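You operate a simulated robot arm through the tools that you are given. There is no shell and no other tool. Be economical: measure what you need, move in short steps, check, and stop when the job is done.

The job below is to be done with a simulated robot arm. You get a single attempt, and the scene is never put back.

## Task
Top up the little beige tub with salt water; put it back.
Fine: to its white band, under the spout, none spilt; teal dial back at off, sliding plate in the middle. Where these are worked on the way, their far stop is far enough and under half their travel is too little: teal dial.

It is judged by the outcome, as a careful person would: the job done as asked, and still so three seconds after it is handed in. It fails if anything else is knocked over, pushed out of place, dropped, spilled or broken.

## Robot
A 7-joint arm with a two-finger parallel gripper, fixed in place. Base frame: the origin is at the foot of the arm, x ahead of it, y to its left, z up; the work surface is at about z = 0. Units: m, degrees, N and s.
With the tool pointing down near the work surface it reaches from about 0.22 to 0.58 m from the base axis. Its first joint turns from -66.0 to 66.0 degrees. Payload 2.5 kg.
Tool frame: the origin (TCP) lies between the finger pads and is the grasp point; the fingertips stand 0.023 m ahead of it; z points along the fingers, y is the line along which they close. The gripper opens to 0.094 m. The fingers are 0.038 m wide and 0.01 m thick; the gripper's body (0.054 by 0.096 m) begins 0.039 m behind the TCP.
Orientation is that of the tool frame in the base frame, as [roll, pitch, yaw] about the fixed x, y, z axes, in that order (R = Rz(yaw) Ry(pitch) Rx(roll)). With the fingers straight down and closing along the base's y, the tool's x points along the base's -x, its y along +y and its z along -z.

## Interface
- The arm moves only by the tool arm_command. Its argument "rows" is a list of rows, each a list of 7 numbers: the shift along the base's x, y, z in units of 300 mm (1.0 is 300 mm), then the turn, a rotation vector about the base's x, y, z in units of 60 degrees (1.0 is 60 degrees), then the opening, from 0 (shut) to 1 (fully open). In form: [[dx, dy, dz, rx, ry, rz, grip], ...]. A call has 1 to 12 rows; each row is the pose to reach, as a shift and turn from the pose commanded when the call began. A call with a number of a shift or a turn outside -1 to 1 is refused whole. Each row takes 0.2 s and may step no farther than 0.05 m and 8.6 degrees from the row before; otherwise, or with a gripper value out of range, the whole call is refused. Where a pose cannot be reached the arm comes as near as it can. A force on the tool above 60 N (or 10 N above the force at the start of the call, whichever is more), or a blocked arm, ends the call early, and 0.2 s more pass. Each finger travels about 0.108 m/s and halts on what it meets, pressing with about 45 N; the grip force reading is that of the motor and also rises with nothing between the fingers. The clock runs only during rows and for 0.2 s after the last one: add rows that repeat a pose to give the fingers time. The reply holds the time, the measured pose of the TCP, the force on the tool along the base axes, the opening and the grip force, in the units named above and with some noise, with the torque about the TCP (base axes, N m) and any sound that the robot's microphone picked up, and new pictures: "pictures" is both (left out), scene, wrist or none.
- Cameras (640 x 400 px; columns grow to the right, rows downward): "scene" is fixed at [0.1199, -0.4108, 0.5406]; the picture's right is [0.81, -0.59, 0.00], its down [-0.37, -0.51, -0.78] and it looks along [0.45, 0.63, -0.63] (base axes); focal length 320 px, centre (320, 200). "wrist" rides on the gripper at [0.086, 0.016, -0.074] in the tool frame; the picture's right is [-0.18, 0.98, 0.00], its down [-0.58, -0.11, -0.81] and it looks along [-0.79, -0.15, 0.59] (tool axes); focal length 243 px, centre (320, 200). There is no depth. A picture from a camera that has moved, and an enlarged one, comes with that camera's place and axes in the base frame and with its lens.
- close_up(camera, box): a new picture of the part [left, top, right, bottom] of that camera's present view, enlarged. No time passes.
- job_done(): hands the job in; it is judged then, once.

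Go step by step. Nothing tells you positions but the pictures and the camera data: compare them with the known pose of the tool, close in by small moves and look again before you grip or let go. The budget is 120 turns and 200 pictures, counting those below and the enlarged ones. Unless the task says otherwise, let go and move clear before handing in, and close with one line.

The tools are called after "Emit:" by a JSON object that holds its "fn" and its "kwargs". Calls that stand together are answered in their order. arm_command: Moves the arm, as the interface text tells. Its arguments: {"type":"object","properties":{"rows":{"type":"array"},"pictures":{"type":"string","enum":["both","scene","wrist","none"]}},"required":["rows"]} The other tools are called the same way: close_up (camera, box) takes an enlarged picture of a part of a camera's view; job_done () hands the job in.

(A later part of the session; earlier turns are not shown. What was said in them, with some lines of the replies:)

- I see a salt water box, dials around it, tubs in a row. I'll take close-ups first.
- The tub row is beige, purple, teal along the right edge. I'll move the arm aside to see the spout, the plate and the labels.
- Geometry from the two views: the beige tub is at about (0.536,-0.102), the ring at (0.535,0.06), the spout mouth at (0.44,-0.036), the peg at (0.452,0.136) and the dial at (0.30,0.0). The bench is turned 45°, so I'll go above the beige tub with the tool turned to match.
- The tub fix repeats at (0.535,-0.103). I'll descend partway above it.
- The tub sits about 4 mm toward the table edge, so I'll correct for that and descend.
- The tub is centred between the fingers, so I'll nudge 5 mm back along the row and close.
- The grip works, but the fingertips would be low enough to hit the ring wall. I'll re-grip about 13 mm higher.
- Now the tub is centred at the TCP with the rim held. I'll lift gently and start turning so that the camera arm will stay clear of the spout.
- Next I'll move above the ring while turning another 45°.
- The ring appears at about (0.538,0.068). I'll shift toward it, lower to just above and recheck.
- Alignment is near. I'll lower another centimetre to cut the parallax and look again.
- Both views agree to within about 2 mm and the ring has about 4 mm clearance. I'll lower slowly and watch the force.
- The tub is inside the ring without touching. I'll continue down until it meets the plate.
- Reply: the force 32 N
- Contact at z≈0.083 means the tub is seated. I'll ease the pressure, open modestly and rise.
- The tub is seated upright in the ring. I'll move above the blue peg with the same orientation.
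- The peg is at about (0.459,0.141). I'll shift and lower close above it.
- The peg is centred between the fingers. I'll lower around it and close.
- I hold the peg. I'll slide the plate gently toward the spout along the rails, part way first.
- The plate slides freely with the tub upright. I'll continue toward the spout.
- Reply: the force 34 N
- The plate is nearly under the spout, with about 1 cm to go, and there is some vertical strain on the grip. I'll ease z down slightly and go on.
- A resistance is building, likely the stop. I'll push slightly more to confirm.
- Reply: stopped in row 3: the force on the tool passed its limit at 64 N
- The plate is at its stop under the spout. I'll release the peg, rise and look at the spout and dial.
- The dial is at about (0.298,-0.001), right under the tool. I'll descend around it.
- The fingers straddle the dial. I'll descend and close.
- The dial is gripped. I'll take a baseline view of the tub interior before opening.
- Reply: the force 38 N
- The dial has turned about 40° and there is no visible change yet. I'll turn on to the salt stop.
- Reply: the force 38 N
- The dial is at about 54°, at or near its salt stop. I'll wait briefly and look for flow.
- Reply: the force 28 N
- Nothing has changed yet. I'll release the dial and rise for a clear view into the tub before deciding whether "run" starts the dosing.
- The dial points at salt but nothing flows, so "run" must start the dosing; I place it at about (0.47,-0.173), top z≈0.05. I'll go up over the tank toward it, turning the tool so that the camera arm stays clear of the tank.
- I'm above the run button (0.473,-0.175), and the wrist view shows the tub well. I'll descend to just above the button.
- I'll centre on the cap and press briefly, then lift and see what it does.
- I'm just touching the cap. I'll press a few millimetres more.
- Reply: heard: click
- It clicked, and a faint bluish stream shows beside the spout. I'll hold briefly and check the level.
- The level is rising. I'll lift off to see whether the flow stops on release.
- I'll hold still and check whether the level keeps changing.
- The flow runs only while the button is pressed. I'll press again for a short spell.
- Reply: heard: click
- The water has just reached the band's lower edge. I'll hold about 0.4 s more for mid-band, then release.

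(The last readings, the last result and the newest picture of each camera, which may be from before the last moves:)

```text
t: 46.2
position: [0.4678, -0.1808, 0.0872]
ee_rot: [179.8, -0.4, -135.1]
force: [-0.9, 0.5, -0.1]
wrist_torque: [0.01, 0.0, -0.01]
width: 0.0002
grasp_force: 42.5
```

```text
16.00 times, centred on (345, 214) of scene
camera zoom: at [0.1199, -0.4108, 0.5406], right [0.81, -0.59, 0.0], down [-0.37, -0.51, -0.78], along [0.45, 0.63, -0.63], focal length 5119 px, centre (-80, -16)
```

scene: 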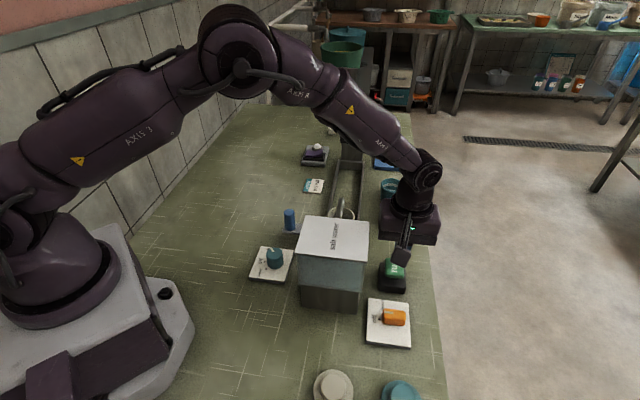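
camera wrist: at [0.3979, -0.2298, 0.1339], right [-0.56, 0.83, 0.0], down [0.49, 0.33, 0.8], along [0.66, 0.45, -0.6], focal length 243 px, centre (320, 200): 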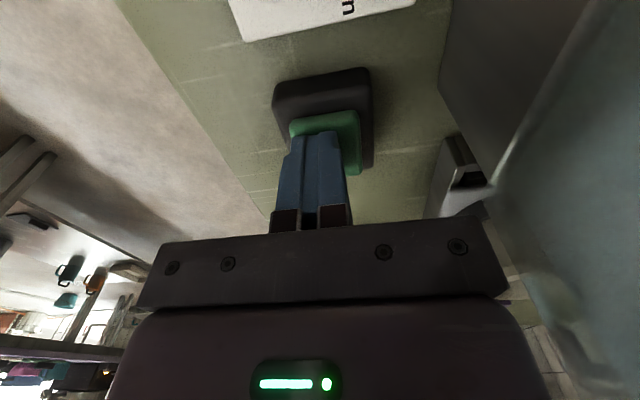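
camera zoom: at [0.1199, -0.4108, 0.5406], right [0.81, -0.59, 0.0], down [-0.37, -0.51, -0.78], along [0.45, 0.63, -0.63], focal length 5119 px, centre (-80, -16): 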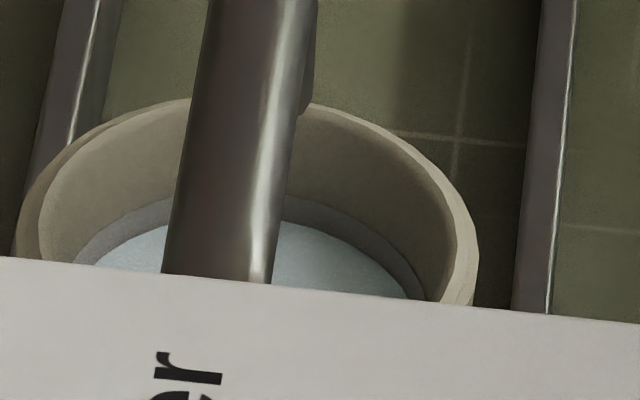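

The water is at mid-band and the flow has stopped. I'll go back up and over to the dial to turn it off.

Emit:
{"fn": "arm_command", "kwargs": {"rows": [[0, 0, 0.15, 0, 0, 0, 0], [0, 0, 0.3, 0, 0, 0, 0.1], [0, 0, 0.45, 0, 0, 0, 0.2], [0, 0, 0.6, 0, 0, -0.1, 0.3], [-0.05, 0.05, 0.65, 0, 0, -0.24, 0.4], [-0.13, 0.13, 0.65, 0, 0, -0.38, 0.5], [-0.21, 0.22, 0.65, 0, 0, -0.52, 0.6], [-0.29, 0.3, 0.65, 0, 0, -0.66, 0.6], [-0.37, 0.39, 0.65, 0, 0, -0.8, 0.6], [-0.45, 0.47, 0.65, 0, 0, -0.94, 0.6]], "pictures": "none"}}

Emit:
{"fn": "arm_command", "kwargs": {"rows": [[-0.05, 0.06, 0, 0, 0, -0.13, 0.6], [-0.118, 0.123, 0, 0, 0, -0.26, 0.6], [-0.118, 0.123, -0.1, 0, 0, -0.4, 0.6], [-0.118, 0.123, -0.22, 0, 0, -0.54, 0.6], [-0.118, 0.123, -0.34, 0, 0, -0.68, 0.6], [-0.118, 0.123, -0.4, 0, 0, -0.73, 0.6], [-0.118, 0.123, -0.4, 0, 0, -0.73, 0.6]]}}

```text
t: 48.4
position: [0.3324, -0.0389, 0.2814]
ee_rot: [179.8, -0.4, 168.3]
force: [-0.1, 0.0, 0.2]
wrist_torque: [0.04, 0.02, 0.02]
width: 0.0564
grasp_force: 0.1
```

```text
t: 50.0
position: [0.2982, -0.0033, 0.1638]
ee_rot: [179.7, -0.4, 124.6]
force: [-0.3, -0.2, -0.3]
wrist_torque: [0.02, 0.01, 0.0]
width: 0.0565
grasp_force: 0.1
camera wrist: at [0.2637, 0.0768, 0.238], right [0.91, 0.41, 0.0], down [0.24, -0.55, 0.8], along [0.33, -0.73, -0.6], focal length 243 px, centre (320, 200)
```

scene: 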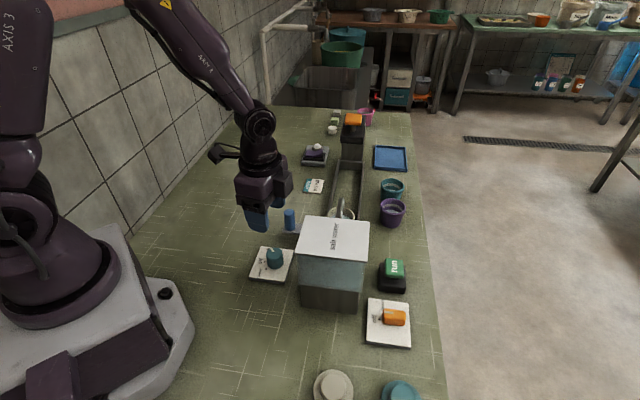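
wrist: 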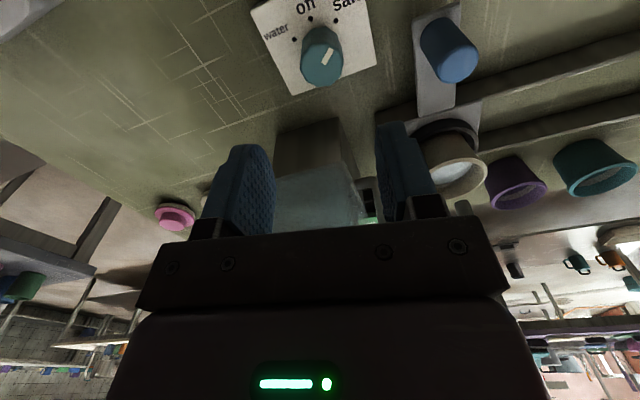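

I'm lined up over the dial. I'll descend and grip it.

Emit:
{"fn": "arm_command", "kwargs": {"rows": [[0, 0.004, -0.13, 0, 0, 0, 0.6], [0, 0.004, -0.26, 0, 0, 0, 0.6], [0, 0.004, -0.36, 0, 0, 0, 0.6], [0, 0.004, -0.403, 0, 0, 0, 0.6], [0, 0.004, -0.403, 0, 0, 0, 0.45], [0, 0.004, -0.403, 0, 0, 0, 0.3], [0, 0.004, -0.403, 0, 0, 0, 0.3]], "pictures": "wrist"}}

```text
t: 51.6
position: [0.298, -0.0005, 0.0415]
ee_rot: [179.7, -0.3, 124.8]
force: [6.8, 3.4, -17.0]
wrist_torque: [0.13, -0.03, 0.02]
width: 0.0334
grasp_force: 44.8
camera wrist: at [0.2636, 0.0782, 0.117], right [0.91, 0.41, 0.0], down [0.24, -0.55, 0.8], along [0.33, -0.73, -0.6], focal length 243 px, centre (320, 200)
```

wrist: 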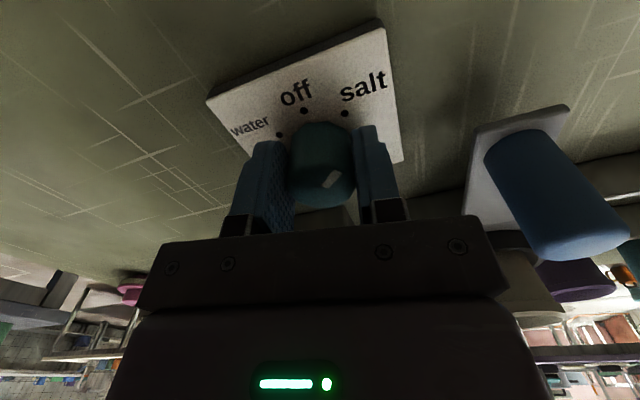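

The dial is held. I'll turn it back about 53° toward off.

Emit:
{"fn": "arm_command", "kwargs": {"rows": [[0, 0, 0, 0, 0, 0.13, 0.3], [0, 0, 0, 0, 0, 0.26, 0.3], [0, 0, 0, 0, 0, 0.4, 0.3], [0, 0, 0, 0, 0, 0.54, 0.3], [0, 0, 0, 0, 0, 0.68, 0.3], [0, 0, 0, 0, 0, 0.8, 0.3], [0, 0, 0, 0, 0, 0.88, 0.3], [0, 0, 0, 0, 0, 0.88, 0.3]], "pictures": "wrist"}}

Emit:
{"fn": "close_up", "kwargs": {"camera": "wrist", "box": [220, 0, 480, 220]}}

```text
t: 53.4
position: [0.2962, -0.0039, 0.0416]
ee_rot: [180.0, -0.5, 177.4]
force: [0.8, -23.9, -25.1]
wrist_torque: [-0.36, -0.12, -0.07]
width: 0.033
grasp_force: 44.8
camera wrist: at [0.2134, 0.0163, 0.1176], right [0.23, 0.97, 0.0], down [0.58, -0.14, 0.8], along [0.78, -0.18, -0.6], focal length 243 px, centre (320, 200)
```

wrist: 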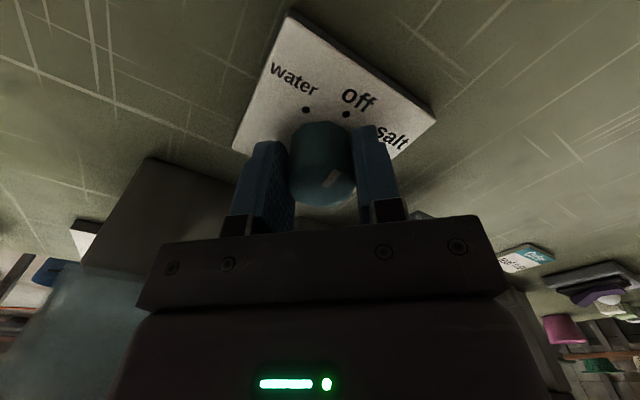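

```text
1.82 times, centred on (350, 110) of wrist
camera zoom: at [0.2134, 0.0163, 0.1176], right [0.23, 0.97, 0.0], down [0.58, -0.14, 0.8], along [0.78, -0.18, -0.6], focal length 441 px, centre (266, 364)
```

zoom: 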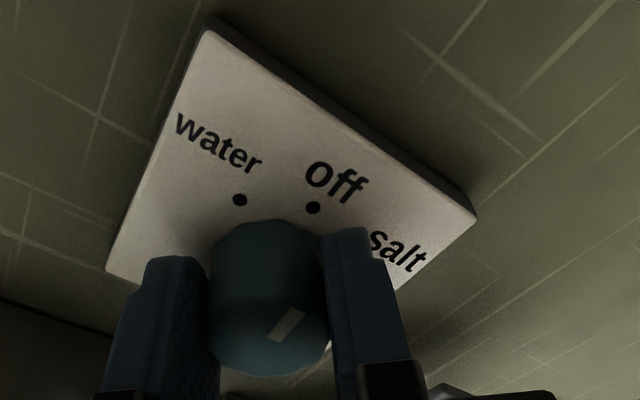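

The pointer direction works out at about 135°, matching the off mark. I'll release, rise and check.

Emit:
{"fn": "arm_command", "kwargs": {"rows": [[0, 0, 0, 0, 0, 0, 0.45], [0, 0, 0, 0, 0, 0, 0.6], [0, 0, 0.13, 0, 0, 0, 0.6], [0, 0, 0.28, 0, 0, 0, 0.6], [0, 0, 0.43, 0, 0, 0, 0.6], [0, 0, 0.5, 0, 0, -0.1, 0.6]], "pictures": "wrist"}}

Emit:
{"fn": "close_up", "kwargs": {"camera": "scene", "box": [240, 235, 310, 295]}}

Emit:
{"fn": "close_up", "kwargs": {"camera": "wrist", "box": [240, 0, 440, 140]}}

```text
t: 54.8
position: [0.2967, -0.0016, 0.1907]
ee_rot: [179.7, -0.4, 171.4]
force: [0.7, 0.4, 0.2]
wrist_torque: [0.01, -0.01, -0.02]
width: 0.0562
grasp_force: 0.1
camera wrist: at [0.2145, 0.0267, 0.2664], right [0.33, 0.94, 0.0], down [0.56, -0.2, 0.8], along [0.76, -0.26, -0.6], focal length 243 px, centre (320, 200)
```

wrist: 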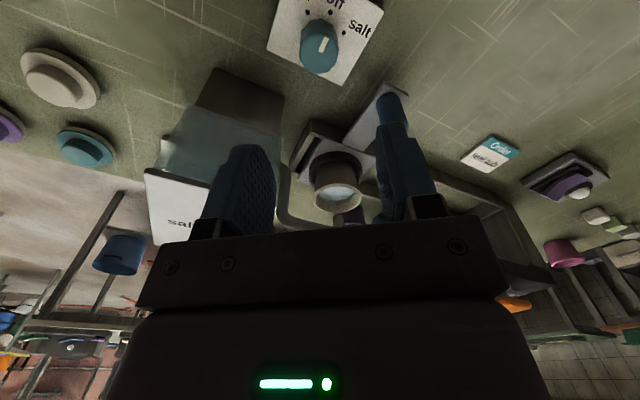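

```text
6.67 times, centred on (275, 265) of scene
camera zoom: at [0.1199, -0.4108, 0.5406], right [0.81, -0.59, 0.0], down [-0.37, -0.51, -0.78], along [0.45, 0.63, -0.63], focal length 2133 px, centre (620, -233)
```

zoom: 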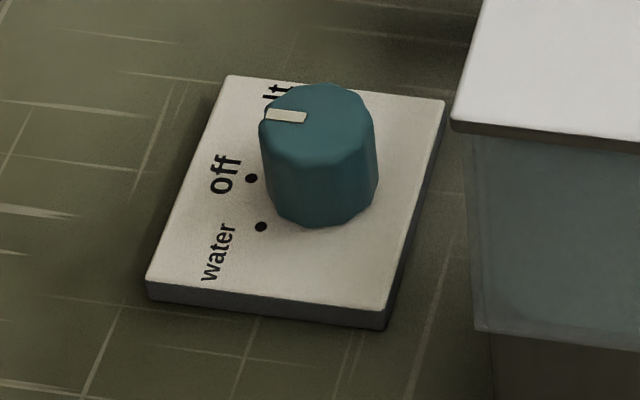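

```text
2.86 times, centred on (340, 70) of wrist
camera zoom: at [0.2145, 0.0267, 0.2664], right [0.33, 0.94, 0.0], down [0.56, -0.2, 0.8], along [0.76, -0.26, -0.6], focal length 693 px, centre (263, 571)
```

zoom: 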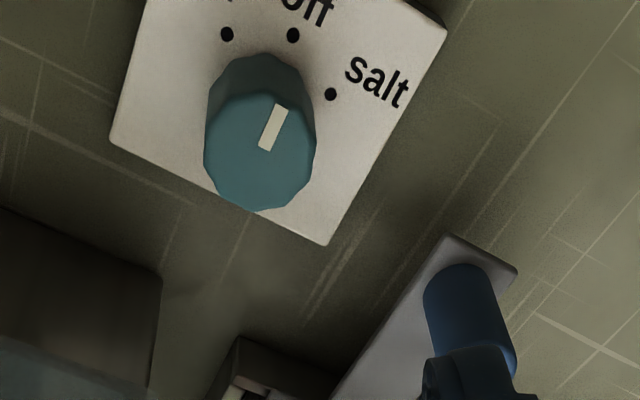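

The dial looks identical to its initial off position. Next I'll go to the peg, now at (0.371,0.047).

Emit:
{"fn": "arm_command", "kwargs": {"rows": [[0.06, 0.04, 0, -0.006, -0.006, -0.12, 0.5], [0.13, 0.08, 0, -0.006, -0.006, -0.25, 0.5], [0.19, 0.12, 0, -0.006, -0.006, -0.38, 0.5], [0.247, 0.161, 0, -0.006, -0.006, -0.5, 0.5], [0.247, 0.161, -0.1, -0.006, -0.006, -0.6, 0.5], [0.247, 0.161, -0.2, -0.006, -0.006, -0.607, 0.5], [0.247, 0.161, -0.22, -0.006, -0.006, -0.607, 0.5]], "pictures": "wrist"}}

Emit:
{"fn": "close_up", "kwargs": {"camera": "scene", "box": [250, 170, 370, 260]}}

```text
t: 56.4
position: [0.3733, 0.0474, 0.125]
ee_rot: [179.8, 0.1, 135.0]
force: [0.2, 0.5, 0.5]
wrist_torque: [0.0, 0.01, 0.0]
width: 0.047
grasp_force: 0.1
camera wrist: at [0.3238, 0.1197, 0.1996], right [0.83, 0.56, 0.0], down [0.33, -0.49, 0.81], along [0.46, -0.67, -0.59], focal length 243 px, centre (320, 200)
```

wrist: 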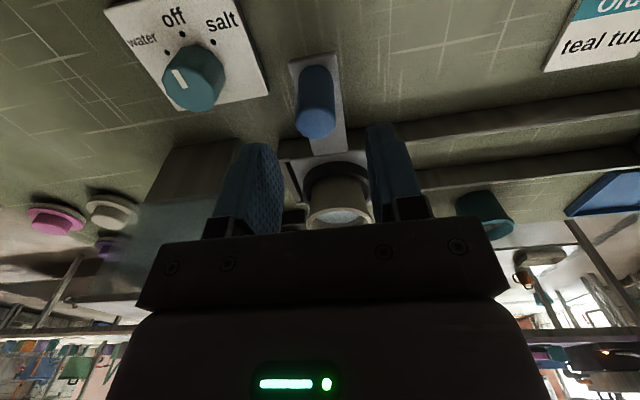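

```text
4.44 times, centred on (310, 215) of scene
camera zoom: at [0.1199, -0.4108, 0.5406], right [0.81, -0.59, 0.0], down [-0.37, -0.51, -0.78], along [0.45, 0.63, -0.63], focal length 1422 px, centre (364, 133)
```

zoom: 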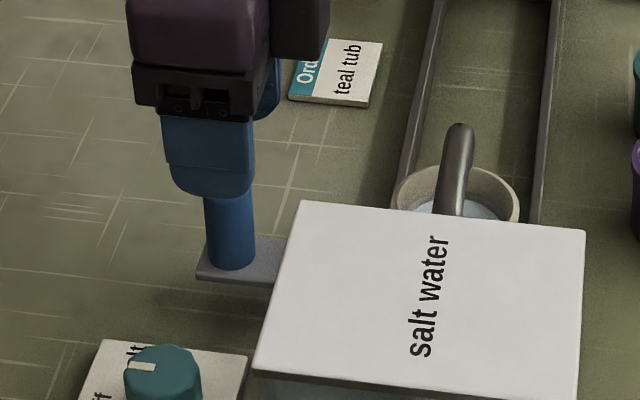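

The peg is aligned. I'll lower and grip.

Emit:
{"fn": "arm_command", "kwargs": {"rows": [[-0.006, -0.003, -0.07, 0, 0, 0, 0.5], [-0.006, -0.003, -0.14, 0, 0, 0, 0.5], [-0.006, -0.003, -0.177, 0, 0, 0, 0.5], [-0.006, -0.003, -0.177, 0, 0, 0, 0.35], [-0.006, -0.003, -0.177, 0, 0, 0, 0.2], [-0.006, -0.003, -0.177, 0, 0, 0, 0.15], [-0.006, -0.003, -0.177, 0, 0, 0, 0.15]], "pictures": "none"}}

```text
t: 58.0
position: [0.3707, 0.0463, 0.0727]
ee_rot: [179.9, 0.1, 135.0]
force: [9.8, 4.0, -15.4]
wrist_torque: [0.1, 0.0, -0.09]
width: 0.0235
grasp_force: 45.2
```

The peg is held. I'll slide the plate back to the middle smoothly.

Emit:
{"fn": "arm_command", "kwargs": {"rows": [[0.008, 0.008, 0, 0, 0, 0, 0.15], [0.025, 0.025, 0, 0, 0, 0, 0.15], [0.05, 0.05, 0, 0, 0, 0, 0.15], [0.08, 0.08, 0, 0, 0, 0, 0.15], [0.115, 0.115, 0, 0, 0, 0, 0.15], [0.15, 0.15, 0, 0, 0, 0, 0.15], [0.185, 0.185, 0, 0, 0, 0, 0.15], [0.22, 0.22, 0, 0, 0, 0, 0.15], [0.25, 0.25, 0, 0, 0, 0, 0.15], [0.275, 0.275, 0, 0, 0, 0, 0.15], [0.292, 0.292, 0, 0, 0, 0, 0.15], [0.3, 0.3, 0, 0, 0, 0, 0.15]]}}

Emit:
{"fn": "close_up", "kwargs": {"camera": "scene", "box": [270, 130, 380, 220]}}

```text
t: 60.6
position: [0.4603, 0.136, 0.0729]
ee_rot: [179.9, 0.1, 135.0]
force: [9.9, -9.8, -20.2]
wrist_torque: [-0.04, -0.1, 0.01]
width: 0.0236
grasp_force: 44.9
camera wrist: at [0.4113, 0.2085, 0.147], right [0.83, 0.56, 0.0], down [0.33, -0.49, 0.81], along [0.46, -0.67, -0.59], focal length 243 px, centre (320, 200)
```

scene: 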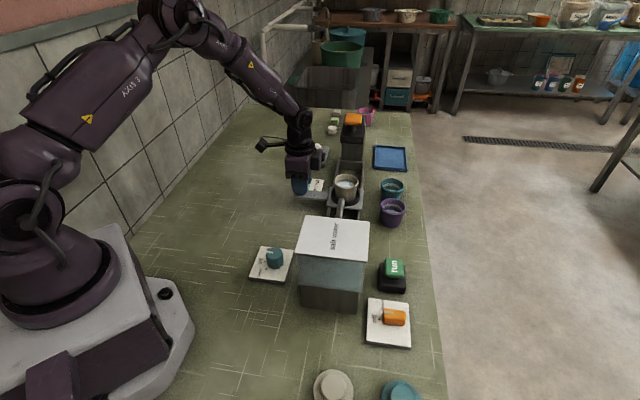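
wrist: 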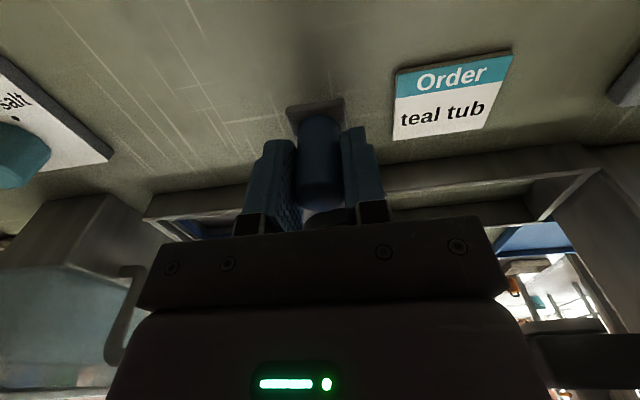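

```text
4.44 times, centred on (325, 175) of scene
camera zoom: at [0.12, -0.4108, 0.5406], right [0.81, -0.59, 0.0], down [-0.37, -0.51, -0.78], along [0.45, 0.63, -0.63], focal length 1422 px, centre (298, 311)
```

zoom: 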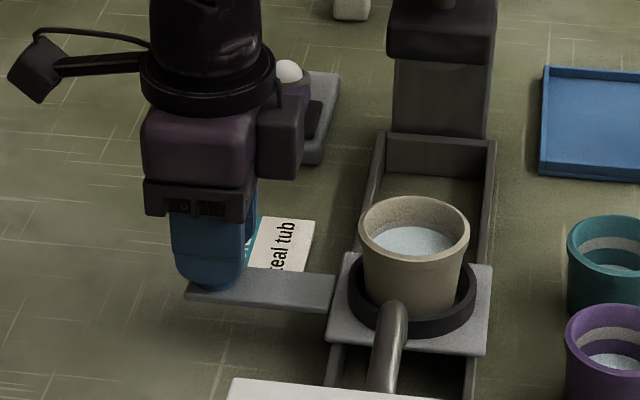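

The plate is about 2 mm short of its original place. I'll nudge it, release and rise.

Emit:
{"fn": "arm_command", "kwargs": {"rows": [[0.004, 0.004, -0.002, 0, 0, 0, 0.15], [0.007, 0.007, -0.002, 0, 0, 0, 0.15], [0.007, 0.007, -0.002, 0, 0, 0, 0.15]], "pictures": "none"}}

Emit:
{"fn": "close_up", "kwargs": {"camera": "scene", "box": [270, 130, 380, 220]}}

```text
t: 61.4
position: [0.463, 0.1387, 0.0737]
ee_rot: [180.0, 0.3, 135.0]
force: [9.6, -10.7, -11.9]
wrist_torque: [0.08, 0.18, 0.01]
width: 0.0233
grasp_force: 44.6
```

```text
4.44 times, centred on (325, 175) of scene
camera zoom: at [0.12, -0.4108, 0.5406], right [0.81, -0.59, 0.0], down [-0.37, -0.51, -0.78], along [0.45, 0.63, -0.63], focal length 1422 px, centre (298, 311)
```

zoom: 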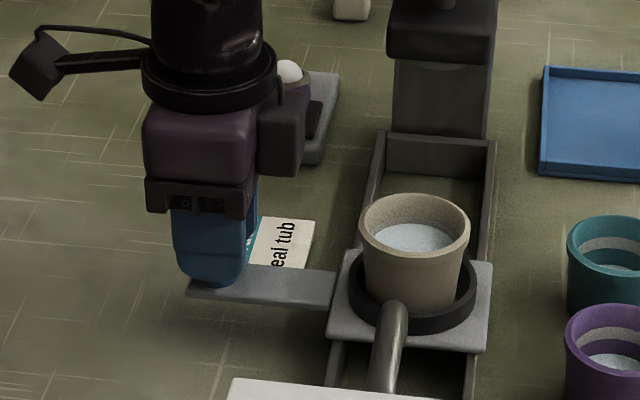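

The plate matches its original picture. I'll release the peg, rise and go above the tub.

Emit:
{"fn": "arm_command", "kwargs": {"rows": [[0, 0, 0, 0, 0, 0, 0.3], [0, 0, 0, 0, 0, 0, 0.5], [0, 0, 0.12, 0, 0, 0, 0.5], [0, 0, 0.26, 0, 0, 0, 0.6], [0.06, -0.06, 0.36, 0, 0, 0, 0.8], [0.15, -0.14, 0.4, 0, 0, 0, 0.85], [0.22, -0.21, 0.4, 0, 0, 0, 0.85], [0.256, -0.245, 0.4, 0, 0, 0, 0.85], [0.256, -0.245, 0.32, 0, 0, 0, 0.85], [0.256, -0.245, 0.25, 0, 0, 0, 0.85], [0.256, -0.245, 0.25, 0, 0, 0, 0.85]]}}

Emit:
{"fn": "close_up", "kwargs": {"camera": "scene", "box": [290, 140, 400, 230]}}

Emit:
{"fn": "close_up", "kwargs": {"camera": "wrist", "box": [200, 0, 440, 200]}}

```text
t: 63.8
position: [0.5395, 0.0663, 0.1463]
ee_rot: [179.9, 0.0, 135.0]
force: [0.1, -0.3, 0.8]
wrist_torque: [0.0, 0.03, -0.01]
width: 0.08
grasp_force: 0.1
camera wrist: at [0.4901, 0.1378, 0.2209], right [0.82, 0.57, 0.0], down [0.33, -0.49, 0.81], along [0.46, -0.67, -0.59], focal length 243 px, centre (320, 200)
```

scene: 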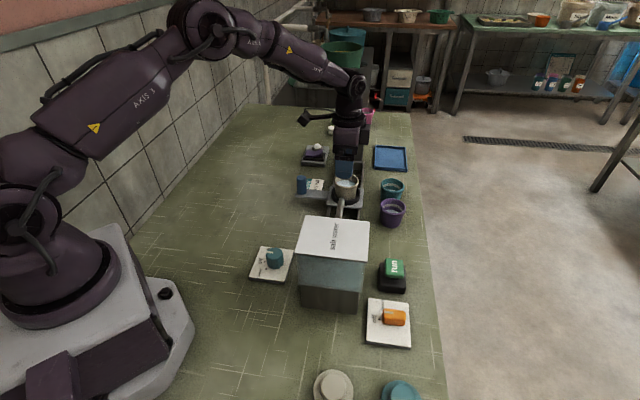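
wrist: 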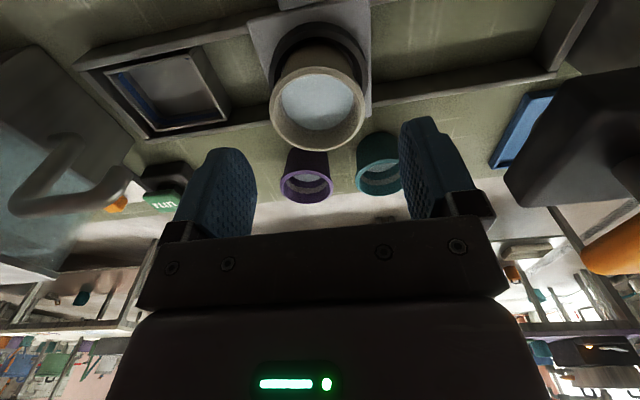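

```text
4.44 times, centred on (345, 185) of scene
camera zoom: at [0.1199, -0.4108, 0.5406], right [0.81, -0.59, 0.0], down [-0.37, -0.51, -0.78], along [0.45, 0.63, -0.63], focal length 1422 px, centre (209, 267)
```

zoom: 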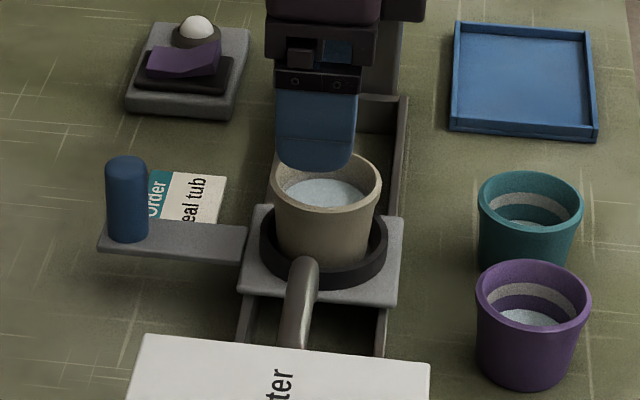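

```text
2.00 times, centred on (320, 100) of wrist
camera zoom: at [0.4901, 0.1378, 0.2209], right [0.82, 0.57, 0.0], down [0.33, -0.49, 0.81], along [0.46, -0.67, -0.59], focal length 485 px, centre (320, 400)
```

zoom: 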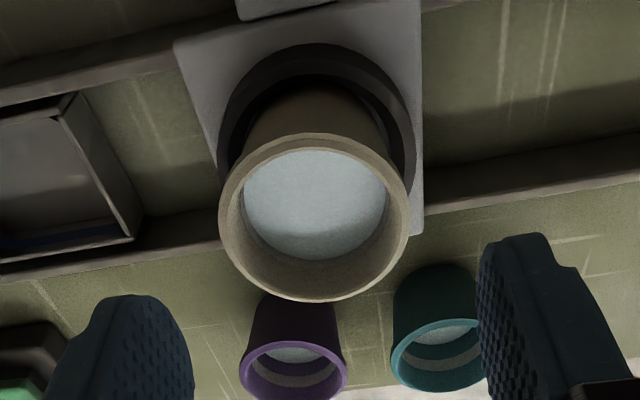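

The tub sits about 5 mm toward the table edge from the TCP. I'll check the level against the band closely, then lower around it.

Emit:
{"fn": "arm_command", "kwargs": {"rows": [[0.006, -0.018, -0.04, 0, 0, 0, 0.85], [0.006, -0.018, -0.12, 0, 0, 0, 0.85], [0.006, -0.018, -0.2, 0, 0, 0, 0.85], [0.006, -0.018, -0.21, 0, 0, 0, 0.85]], "pictures": "wrist"}}

Emit:
{"fn": "close_up", "kwargs": {"camera": "wrist", "box": [220, 60, 420, 240]}}

Emit:
{"fn": "close_up", "kwargs": {"camera": "scene", "box": [325, 165, 370, 205]}}

```text
t: 64.8
position: [0.5401, 0.0587, 0.0834]
ee_rot: [179.9, 0.1, 135.1]
force: [0.1, 0.7, 0.6]
wrist_torque: [-0.01, -0.01, 0.0]
width: 0.0799
grasp_force: 0.1
camera wrist: at [0.4914, 0.1312, 0.1582], right [0.82, 0.57, 0.0], down [0.33, -0.49, 0.81], along [0.46, -0.67, -0.59], focal length 243 px, centre (320, 200)
```

wrist: 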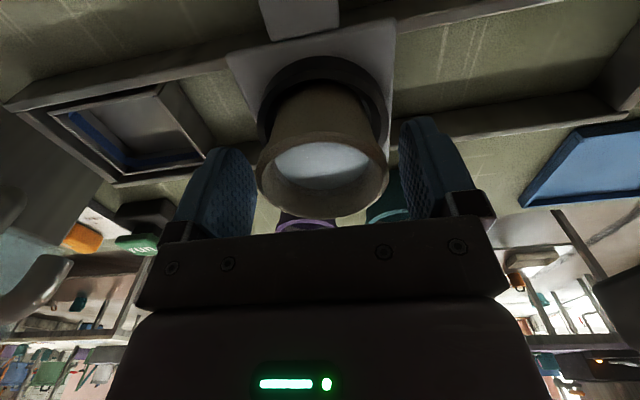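

```text
2.22 times, centred on (320, 150) of wrist
camera zoom: at [0.4914, 0.1312, 0.1582], right [0.82, 0.57, 0.0], down [0.33, -0.49, 0.81], along [0.46, -0.67, -0.59], focal length 539 px, centre (320, 311)
```

zoom: 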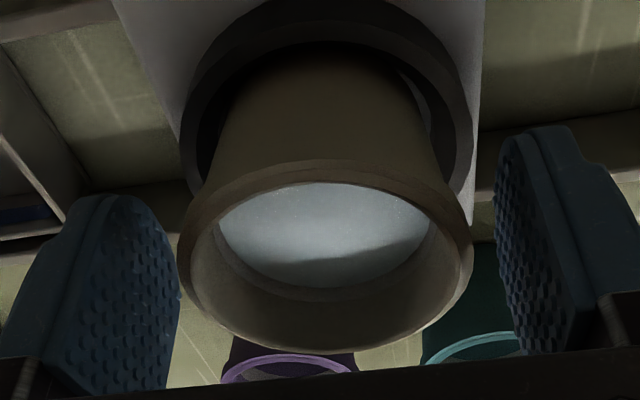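

```text
10.00 times, centred on (348, 185) of scene
camera zoom: at [0.1199, -0.4108, 0.5406], right [0.81, -0.59, 0.0], down [-0.37, -0.51, -0.78], along [0.45, 0.63, -0.63], focal length 3199 px, centre (45, 350)
```

zoom: 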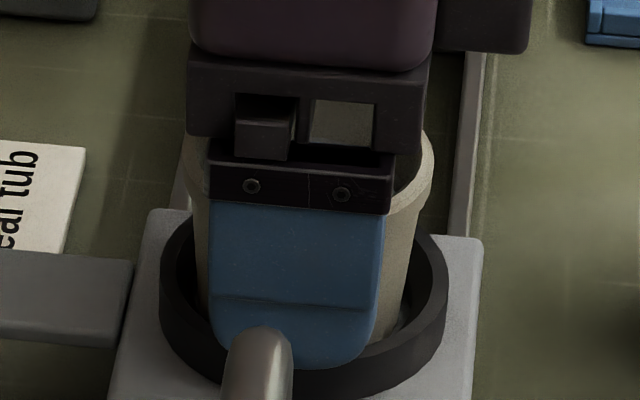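

A band stripe is still visible just above the water, so the level is within the band. I'll close on the rim.

Emit:
{"fn": "arm_command", "kwargs": {"rows": [[0.007, -0.003, 0, 0, 0, 0, 0.85], [0.007, -0.003, 0, 0, 0, 0, 0.7], [0.007, -0.003, 0, 0, 0, 0, 0.6], [0.007, -0.003, 0, 0, 0, 0, 0.5], [0.007, -0.003, 0, 0, 0, 0, 0.4], [0.007, -0.003, 0, 0, 0, 0, 0.4]], "pictures": "wrist"}}

```text
t: 66.2
position: [0.5424, 0.0586, 0.0846]
ee_rot: [179.9, 0.0, 135.0]
force: [0.4, -0.3, -0.1]
wrist_torque: [0.01, 0.02, 0.01]
width: 0.0542
grasp_force: 44.9
camera wrist: at [0.4936, 0.1306, 0.1587], right [0.82, 0.57, 0.0], down [0.33, -0.49, 0.81], along [0.46, -0.67, -0.59], focal length 243 px, centre (320, 200)
```

wrist: 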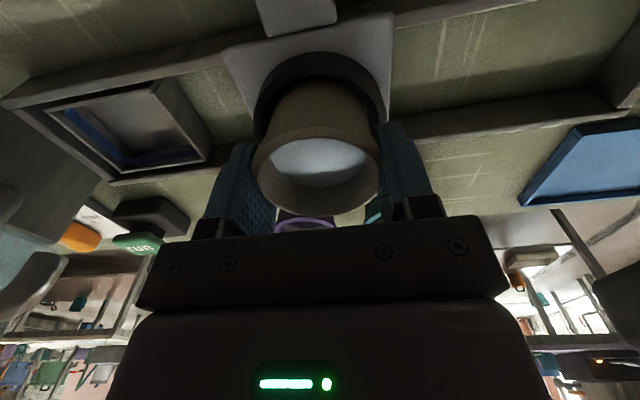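

It's gripped. I'll lift very gently and begin turning back.

Emit:
{"fn": "arm_command", "kwargs": {"rows": [[0, 0, 0.01, 0, 0, 0, 0.4], [0, 0, 0.035, 0, 0, 0, 0.4], [0, 0, 0.07, 0, 0, 0, 0.4], [0, 0, 0.11, 0, 0, 0, 0.4], [0, 0, 0.15, 0, 0, 0.03, 0.4], [0, 0, 0.19, 0, 0, 0.1, 0.4], [0, 0, 0.225, 0, 0, 0.19, 0.4], [0, 0, 0.245, 0, 0, 0.29, 0.4], [0, 0, 0.25, 0, 0, 0.39, 0.4], [0, 0, 0.25, 0, 0, 0.48, 0.4], [0, 0, 0.25, 0, 0, 0.54, 0.4], [0, 0, 0.25, 0, 0, 0.57, 0.4]], "pictures": "wrist"}}

Emit:
{"fn": "close_up", "kwargs": {"camera": "scene", "box": [290, 140, 410, 230]}}

```text
t: 68.8
position: [0.5433, 0.0587, 0.1613]
ee_rot: [179.9, 0.1, 169.3]
force: [-0.8, 1.0, -0.8]
wrist_torque: [0.02, -0.01, -0.01]
width: 0.0542
grasp_force: 45.1
camera wrist: at [0.4619, 0.0903, 0.2343], right [0.36, 0.93, 0.0], down [0.55, -0.22, 0.81], along [0.75, -0.29, -0.59], focal length 243 px, centre (320, 200)
```

wrist: 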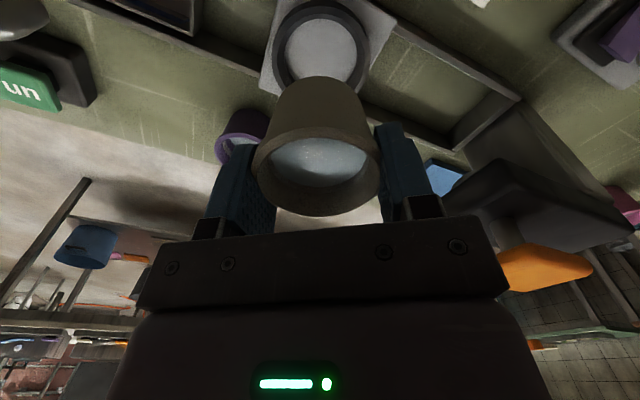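

```text
4.44 times, centred on (350, 185) of scene
camera zoom: at [0.1199, -0.4108, 0.5406], right [0.81, -0.59, 0.0], down [-0.37, -0.51, -0.78], along [0.45, 0.63, -0.63], focal length 1422 px, centre (187, 267)
```

zoom: 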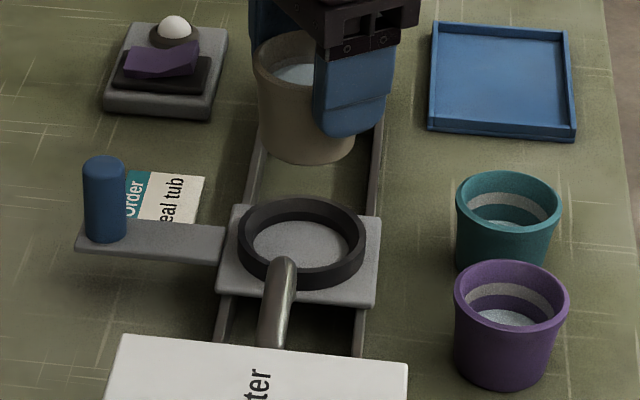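

The plate stays put and the tub is level. I'll carry it back over its place while turning the rest of the way.

Emit:
{"fn": "arm_command", "kwargs": {"rows": [[0, -0.01, 0, 0, 0, 0.02, 0.4], [0, -0.03, 0, 0, 0, 0.08, 0.4], [0, -0.07, 0, 0, 0, 0.17, 0.4], [-0.01, -0.13, 0, 0, 0, 0.28, 0.4], [-0.01, -0.2, 0, 0, 0, 0.39, 0.4], [-0.015, -0.28, 0, 0, 0, 0.5, 0.4], [-0.02, -0.36, 0, 0, 0, 0.61, 0.4], [-0.025, -0.43, 0, 0, 0, 0.72, 0.4], [-0.029, -0.49, 0, 0, 0, 0.81, 0.4], [-0.029, -0.53, 0, 0, 0, 0.88, 0.4], [-0.029, -0.553, 0, 0, 0, 0.92, 0.4], [-0.029, -0.563, 0, 0, 0, 0.928, 0.4]]}}

Emit:
{"fn": "close_up", "kwargs": {"camera": "scene", "box": [340, 160, 450, 270]}}

```text
t: 71.4
position: [0.5348, -0.1106, 0.1595]
ee_rot: [179.9, 0.2, -135.0]
force: [0.7, -0.1, -0.3]
wrist_torque: [-0.03, -0.03, -0.01]
width: 0.054
grasp_force: 44.9
camera wrist: at [0.4629, -0.1605, 0.2336], right [-0.56, 0.83, 0.0], down [0.49, 0.33, 0.81], along [0.67, 0.46, -0.59], focal length 243 px, centre (320, 200)
```

scene: 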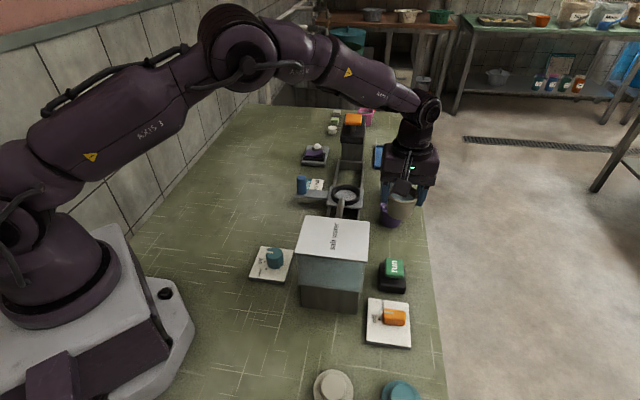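
wrist: 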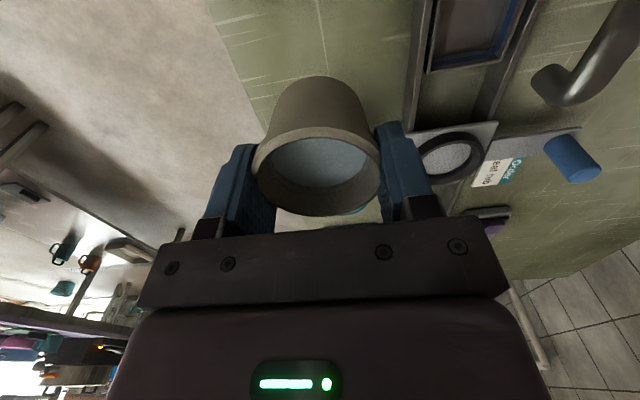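

```text
3.64 times, centred on (395, 215) of scene
camera zoom: at [0.1199, -0.4108, 0.5406], right [0.81, -0.59, 0.0], down [-0.37, -0.51, -0.78], along [0.45, 0.63, -0.63], focal length 1163 px, centre (47, 146)
```

zoom: 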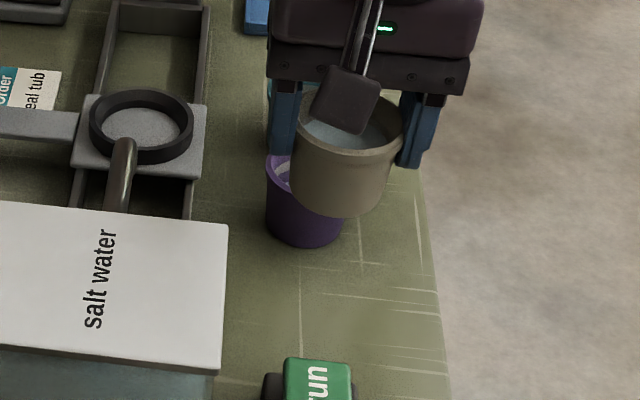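

The tub is over its place. I'll lower to just above the surface and compare with the original picture.

Emit:
{"fn": "arm_command", "kwargs": {"rows": [[0.005, 0.005, -0.02, 0, 0, 0, 0.4], [0.01, 0.01, -0.06, 0, 0, 0, 0.4], [0.01, 0.01, -0.11, 0, 0, 0, 0.4], [0.01, 0.01, -0.17, 0, 0, 0, 0.4], [0.01, 0.01, -0.23, 0, 0, 0, 0.4], [0.01, 0.01, -0.28, 0, 0, 0, 0.4], [0.01, 0.01, -0.315, 0, 0, 0, 0.4], [0.01, 0.01, -0.335, 0, 0, 0, 0.4], [0.01, 0.01, -0.34, 0, 0, 0, 0.4]], "pictures": "wrist"}}

Emit:
{"fn": "close_up", "kwargs": {"camera": "scene", "box": [340, 160, 450, 270]}}

```text
t: 73.4
position: [0.5379, -0.1074, 0.0577]
ee_rot: [-180.0, 0.1, -135.1]
force: [-0.2, 0.1, -0.2]
wrist_torque: [0.03, 0.04, 0.0]
width: 0.0543
grasp_force: 44.9
camera wrist: at [0.4661, -0.1577, 0.1319], right [-0.56, 0.83, 0.0], down [0.49, 0.33, 0.81], along [0.67, 0.46, -0.59], focal length 243 px, centre (320, 200)
```

wrist: 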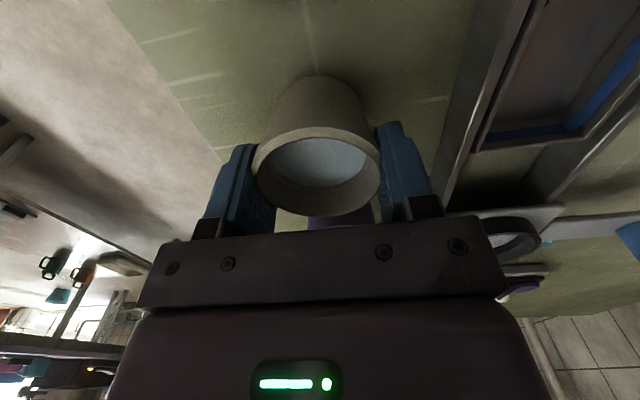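

```text
3.64 times, centred on (395, 215) of scene
camera zoom: at [0.1199, -0.4108, 0.5406], right [0.81, -0.59, 0.0], down [-0.37, -0.51, -0.78], along [0.45, 0.63, -0.63], focal length 1163 px, centre (47, 146)
```

zoom: 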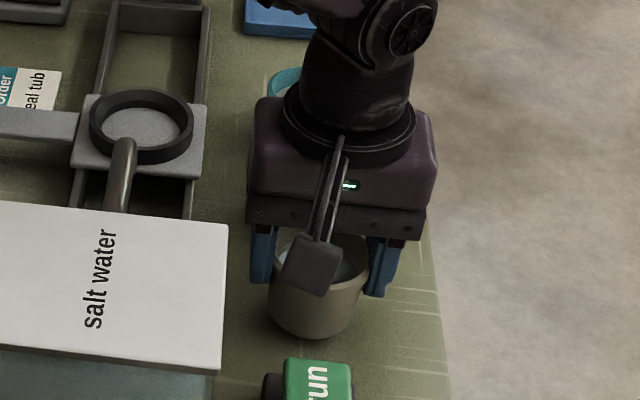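

The position matches to within a few millimetres. I'll make a small correction and lower to contact.

Emit:
{"fn": "arm_command", "kwargs": {"rows": [[0.004, 0.006, -0.01, 0, 0, 0, 0.4], [0.006, 0.009, -0.018, 0, 0, 0, 0.4], [0.006, 0.009, -0.024, 0, 0, 0, 0.4], [0.006, 0.009, -0.024, 0, 0, 0, 0.4]], "pictures": "none"}}

Emit:
{"fn": "close_up", "kwargs": {"camera": "scene", "box": [340, 160, 450, 270]}}

```text
t: 74.4
position: [0.5403, -0.1049, 0.0508]
ee_rot: [179.9, 0.1, -135.1]
force: [-0.2, -0.2, -0.7]
wrist_torque: [0.0, -0.01, 0.0]
width: 0.0543
grasp_force: 44.5
```

```text
3.64 times, centred on (395, 215) of scene
camera zoom: at [0.1199, -0.4108, 0.5406], right [0.81, -0.59, 0.0], down [-0.37, -0.51, -0.78], along [0.45, 0.63, -0.63], focal length 1163 px, centre (47, 146)
```

zoom: 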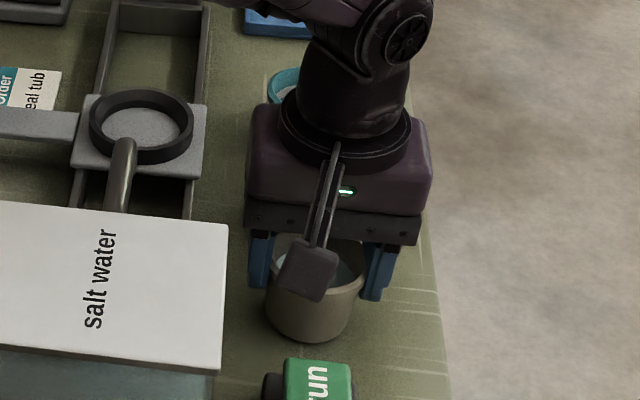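

There is no contact yet, so I'll lower in fine steps.

Emit:
{"fn": "arm_command", "kwargs": {"rows": [[0, 0, -0.004, 0, 0, 0, 0.4], [0, 0, -0.007, 0, 0, 0, 0.4], [0, 0, -0.01, 0, 0, 0, 0.4]], "pictures": "none"}}

```text
t: 75.2
position: [0.5389, -0.1047, 0.0471]
ee_rot: [180.0, 0.1, -135.1]
force: [-0.9, -0.7, -0.1]
wrist_torque: [-0.03, -0.01, -0.02]
width: 0.054
grasp_force: 45.3
```

Emit:
{"fn": "arm_command", "kwargs": {"rows": [[0, 0, -0.004, 0, 0, 0, 0.4], [0, 0, -0.007, 0, 0, 0, 0.4], [0, 0, -0.007, 0, 0, 0, 0.4]], "pictures": "wrist"}}

Emit:
{"fn": "close_up", "kwargs": {"camera": "scene", "box": [340, 160, 450, 270]}}

```text
t: 76.0
position: [0.5397, -0.1042, 0.0473]
ee_rot: [-179.9, 0.2, -135.1]
force: [-7.6, 1.0, 22.2]
wrist_torque: [0.02, 0.43, -0.04]
width: 0.054
grasp_force: 44.9
camera wrist: at [0.4684, -0.155, 0.1213], right [-0.56, 0.83, 0.0], down [0.49, 0.33, 0.81], along [0.67, 0.46, -0.59], focal length 243 px, centre (320, 200)
```

wrist: 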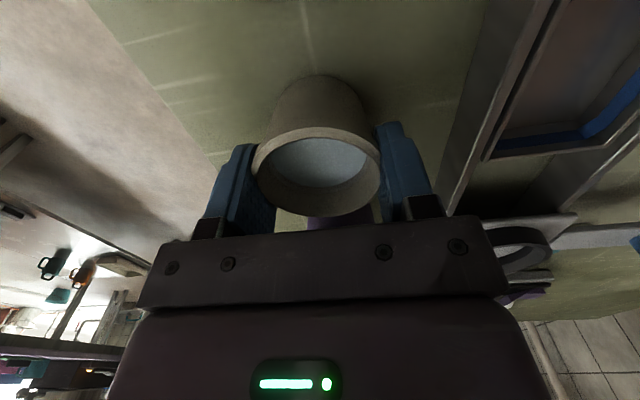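

```text
3.64 times, centred on (395, 215) of scene
camera zoom: at [0.1198, -0.4108, 0.5407], right [0.81, -0.59, 0.0], down [-0.37, -0.51, -0.78], along [0.46, 0.63, -0.63], focal length 1163 px, centre (47, 146)
```

zoom: 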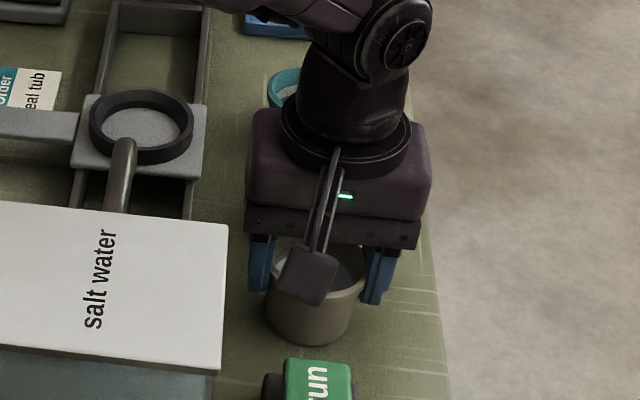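

The tub is in contact at its original place. I'll ease the pressure, open and rise straight up.

Emit:
{"fn": "arm_command", "kwargs": {"rows": [[0, 0, 0.007, 0, 0, 0, 0.4], [0, 0, 0.007, 0, 0, 0, 0.6], [0, 0, 0.007, 0, 0, 0, 0.75], [0, 0, 0.007, 0, 0, 0, 0.82], [0, 0, 0.06, 0, 0, 0, 0.82], [0, 0, 0.18, 0, 0, 0, 0.82], [0, 0, 0.33, 0, 0, 0, 0.82], [0, 0, 0.48, 0, 0, 0, 0.82], [-0.05, 0, 0.6, 0, 0, 0, 0.82], [-0.15, 0.05, 0.7, 0, 0, 0, 0.82], [-0.28, 0.1, 0.75, 0, 0, 0, 0.82]]}}

Emit:
{"fn": "close_up", "kwargs": {"camera": "scene", "box": [340, 160, 450, 270]}}

Emit:
{"fn": "close_up", "kwargs": {"camera": "scene", "box": [290, 100, 420, 260]}}

```text
t: 78.4
position: [0.4561, -0.0743, 0.2717]
ee_rot: [180.0, 0.1, -135.1]
force: [-0.2, 0.2, -0.1]
wrist_torque: [-0.02, 0.01, 0.0]
width: 0.0773
grasp_force: 0.1
camera wrist: at [0.3835, -0.1246, 0.3457], right [-0.56, 0.83, 0.0], down [0.49, 0.33, 0.81], along [0.67, 0.46, -0.59], focal length 243 px, centre (320, 200)
```

scene: 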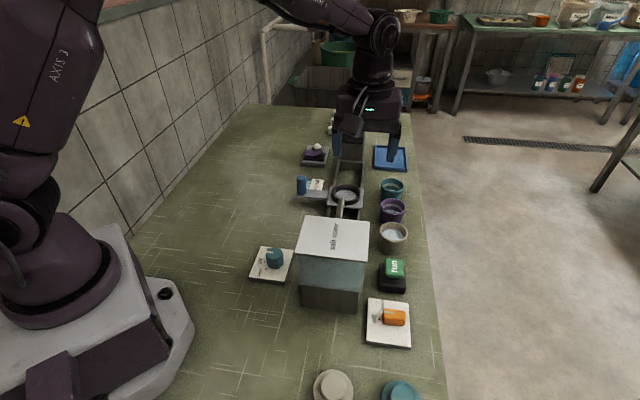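
wrist: 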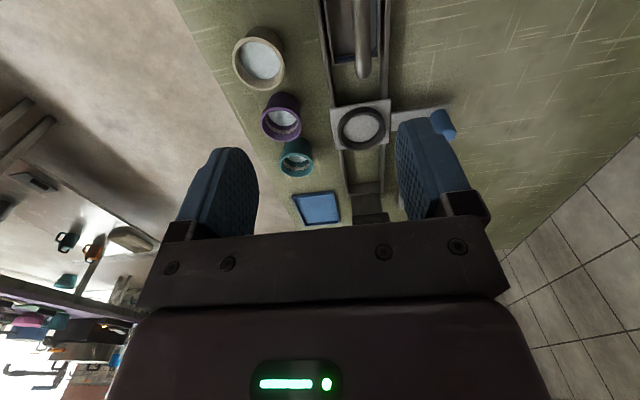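

```text
3.64 times, centred on (395, 215) of scene
camera zoom: at [0.1199, -0.4108, 0.5406], right [0.81, -0.59, 0.0], down [-0.37, -0.51, -0.78], along [0.45, 0.63, -0.63], focal length 1163 px, centre (47, 146)
```

zoom: 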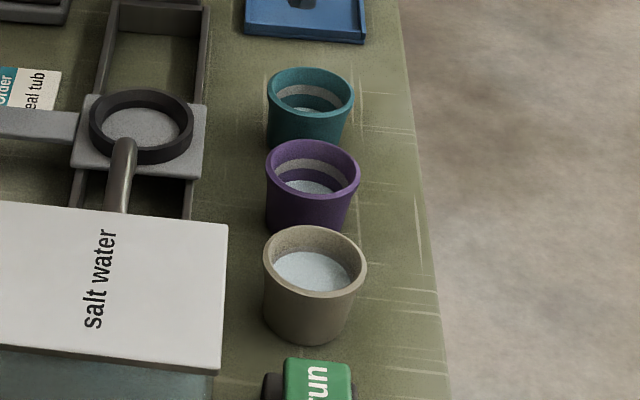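

```text
2.50 times, centred on (355, 180) of scene
camera zoom: at [0.1199, -0.4108, 0.5406], right [0.81, -0.59, 0.0], down [-0.37, -0.51, -0.78], along [0.45, 0.63, -0.63], focal length 800 px, centre (232, 250)
```

zoom: 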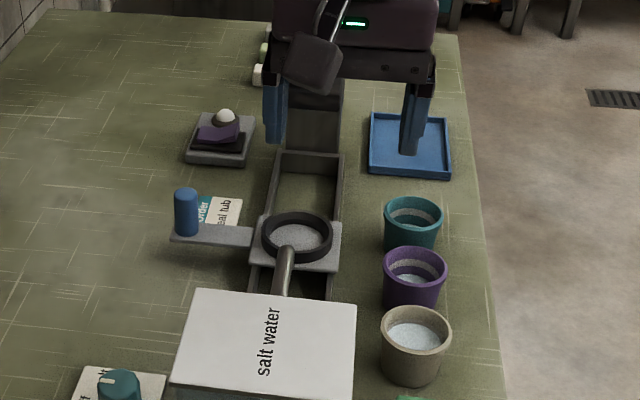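

Everything matches the initial layout. I'll take a last look at the level in the tub.

Emit:
{"fn": "close_up", "kwargs": {"camera": "scene", "box": [378, 215, 412, 245]}}

Emit:
{"fn": "close_up", "kwargs": {"camera": "wrist", "box": [215, 15, 325, 125]}}

```text
13.33 times, centred on (395, 230) of scene
camera zoom: at [0.1199, -0.4108, 0.5406], right [0.81, -0.59, 0.0], down [-0.37, -0.51, -0.78], along [0.45, 0.63, -0.63], focal length 4266 px, centre (-680, -200)
```

zoom: 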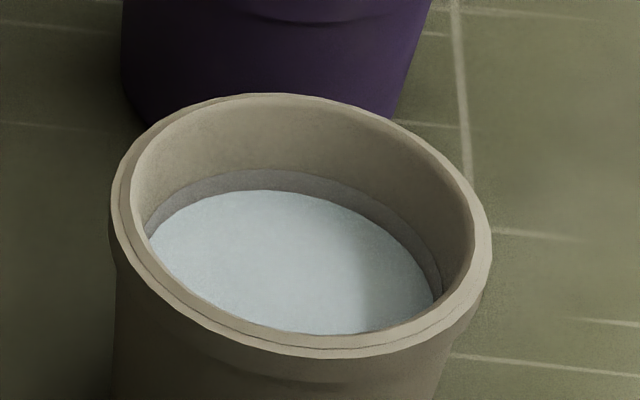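

```text
3.64 times, centred on (270, 70) of wrist
camera zoom: at [0.3835, -0.1246, 0.3457], right [-0.56, 0.83, 0.0], down [0.49, 0.33, 0.81], along [0.67, 0.46, -0.59], focal length 882 px, centre (502, 673)
```

zoom: 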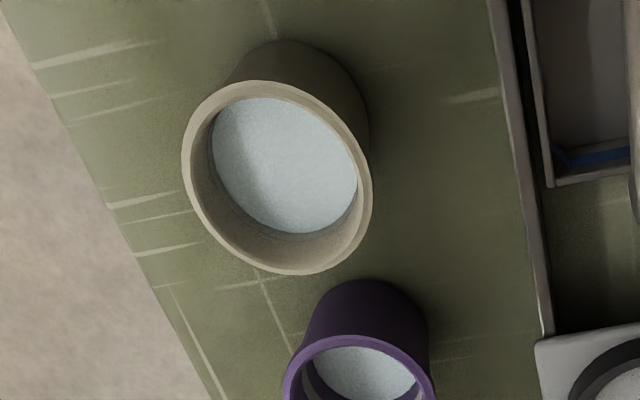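

The water stands mid-band, the tub is back in its place, the dial is at off, the plate is in the middle and the arm is clear. I'm handing in.

Emit:
{"fn": "job_done", "kwargs": {}}

```text
The job is handed in.
```

The little beige tub is topped up with salt water to its white band and back in its place; I saw no spills, the teal dial is at off, and the sliding plate is in the middle.
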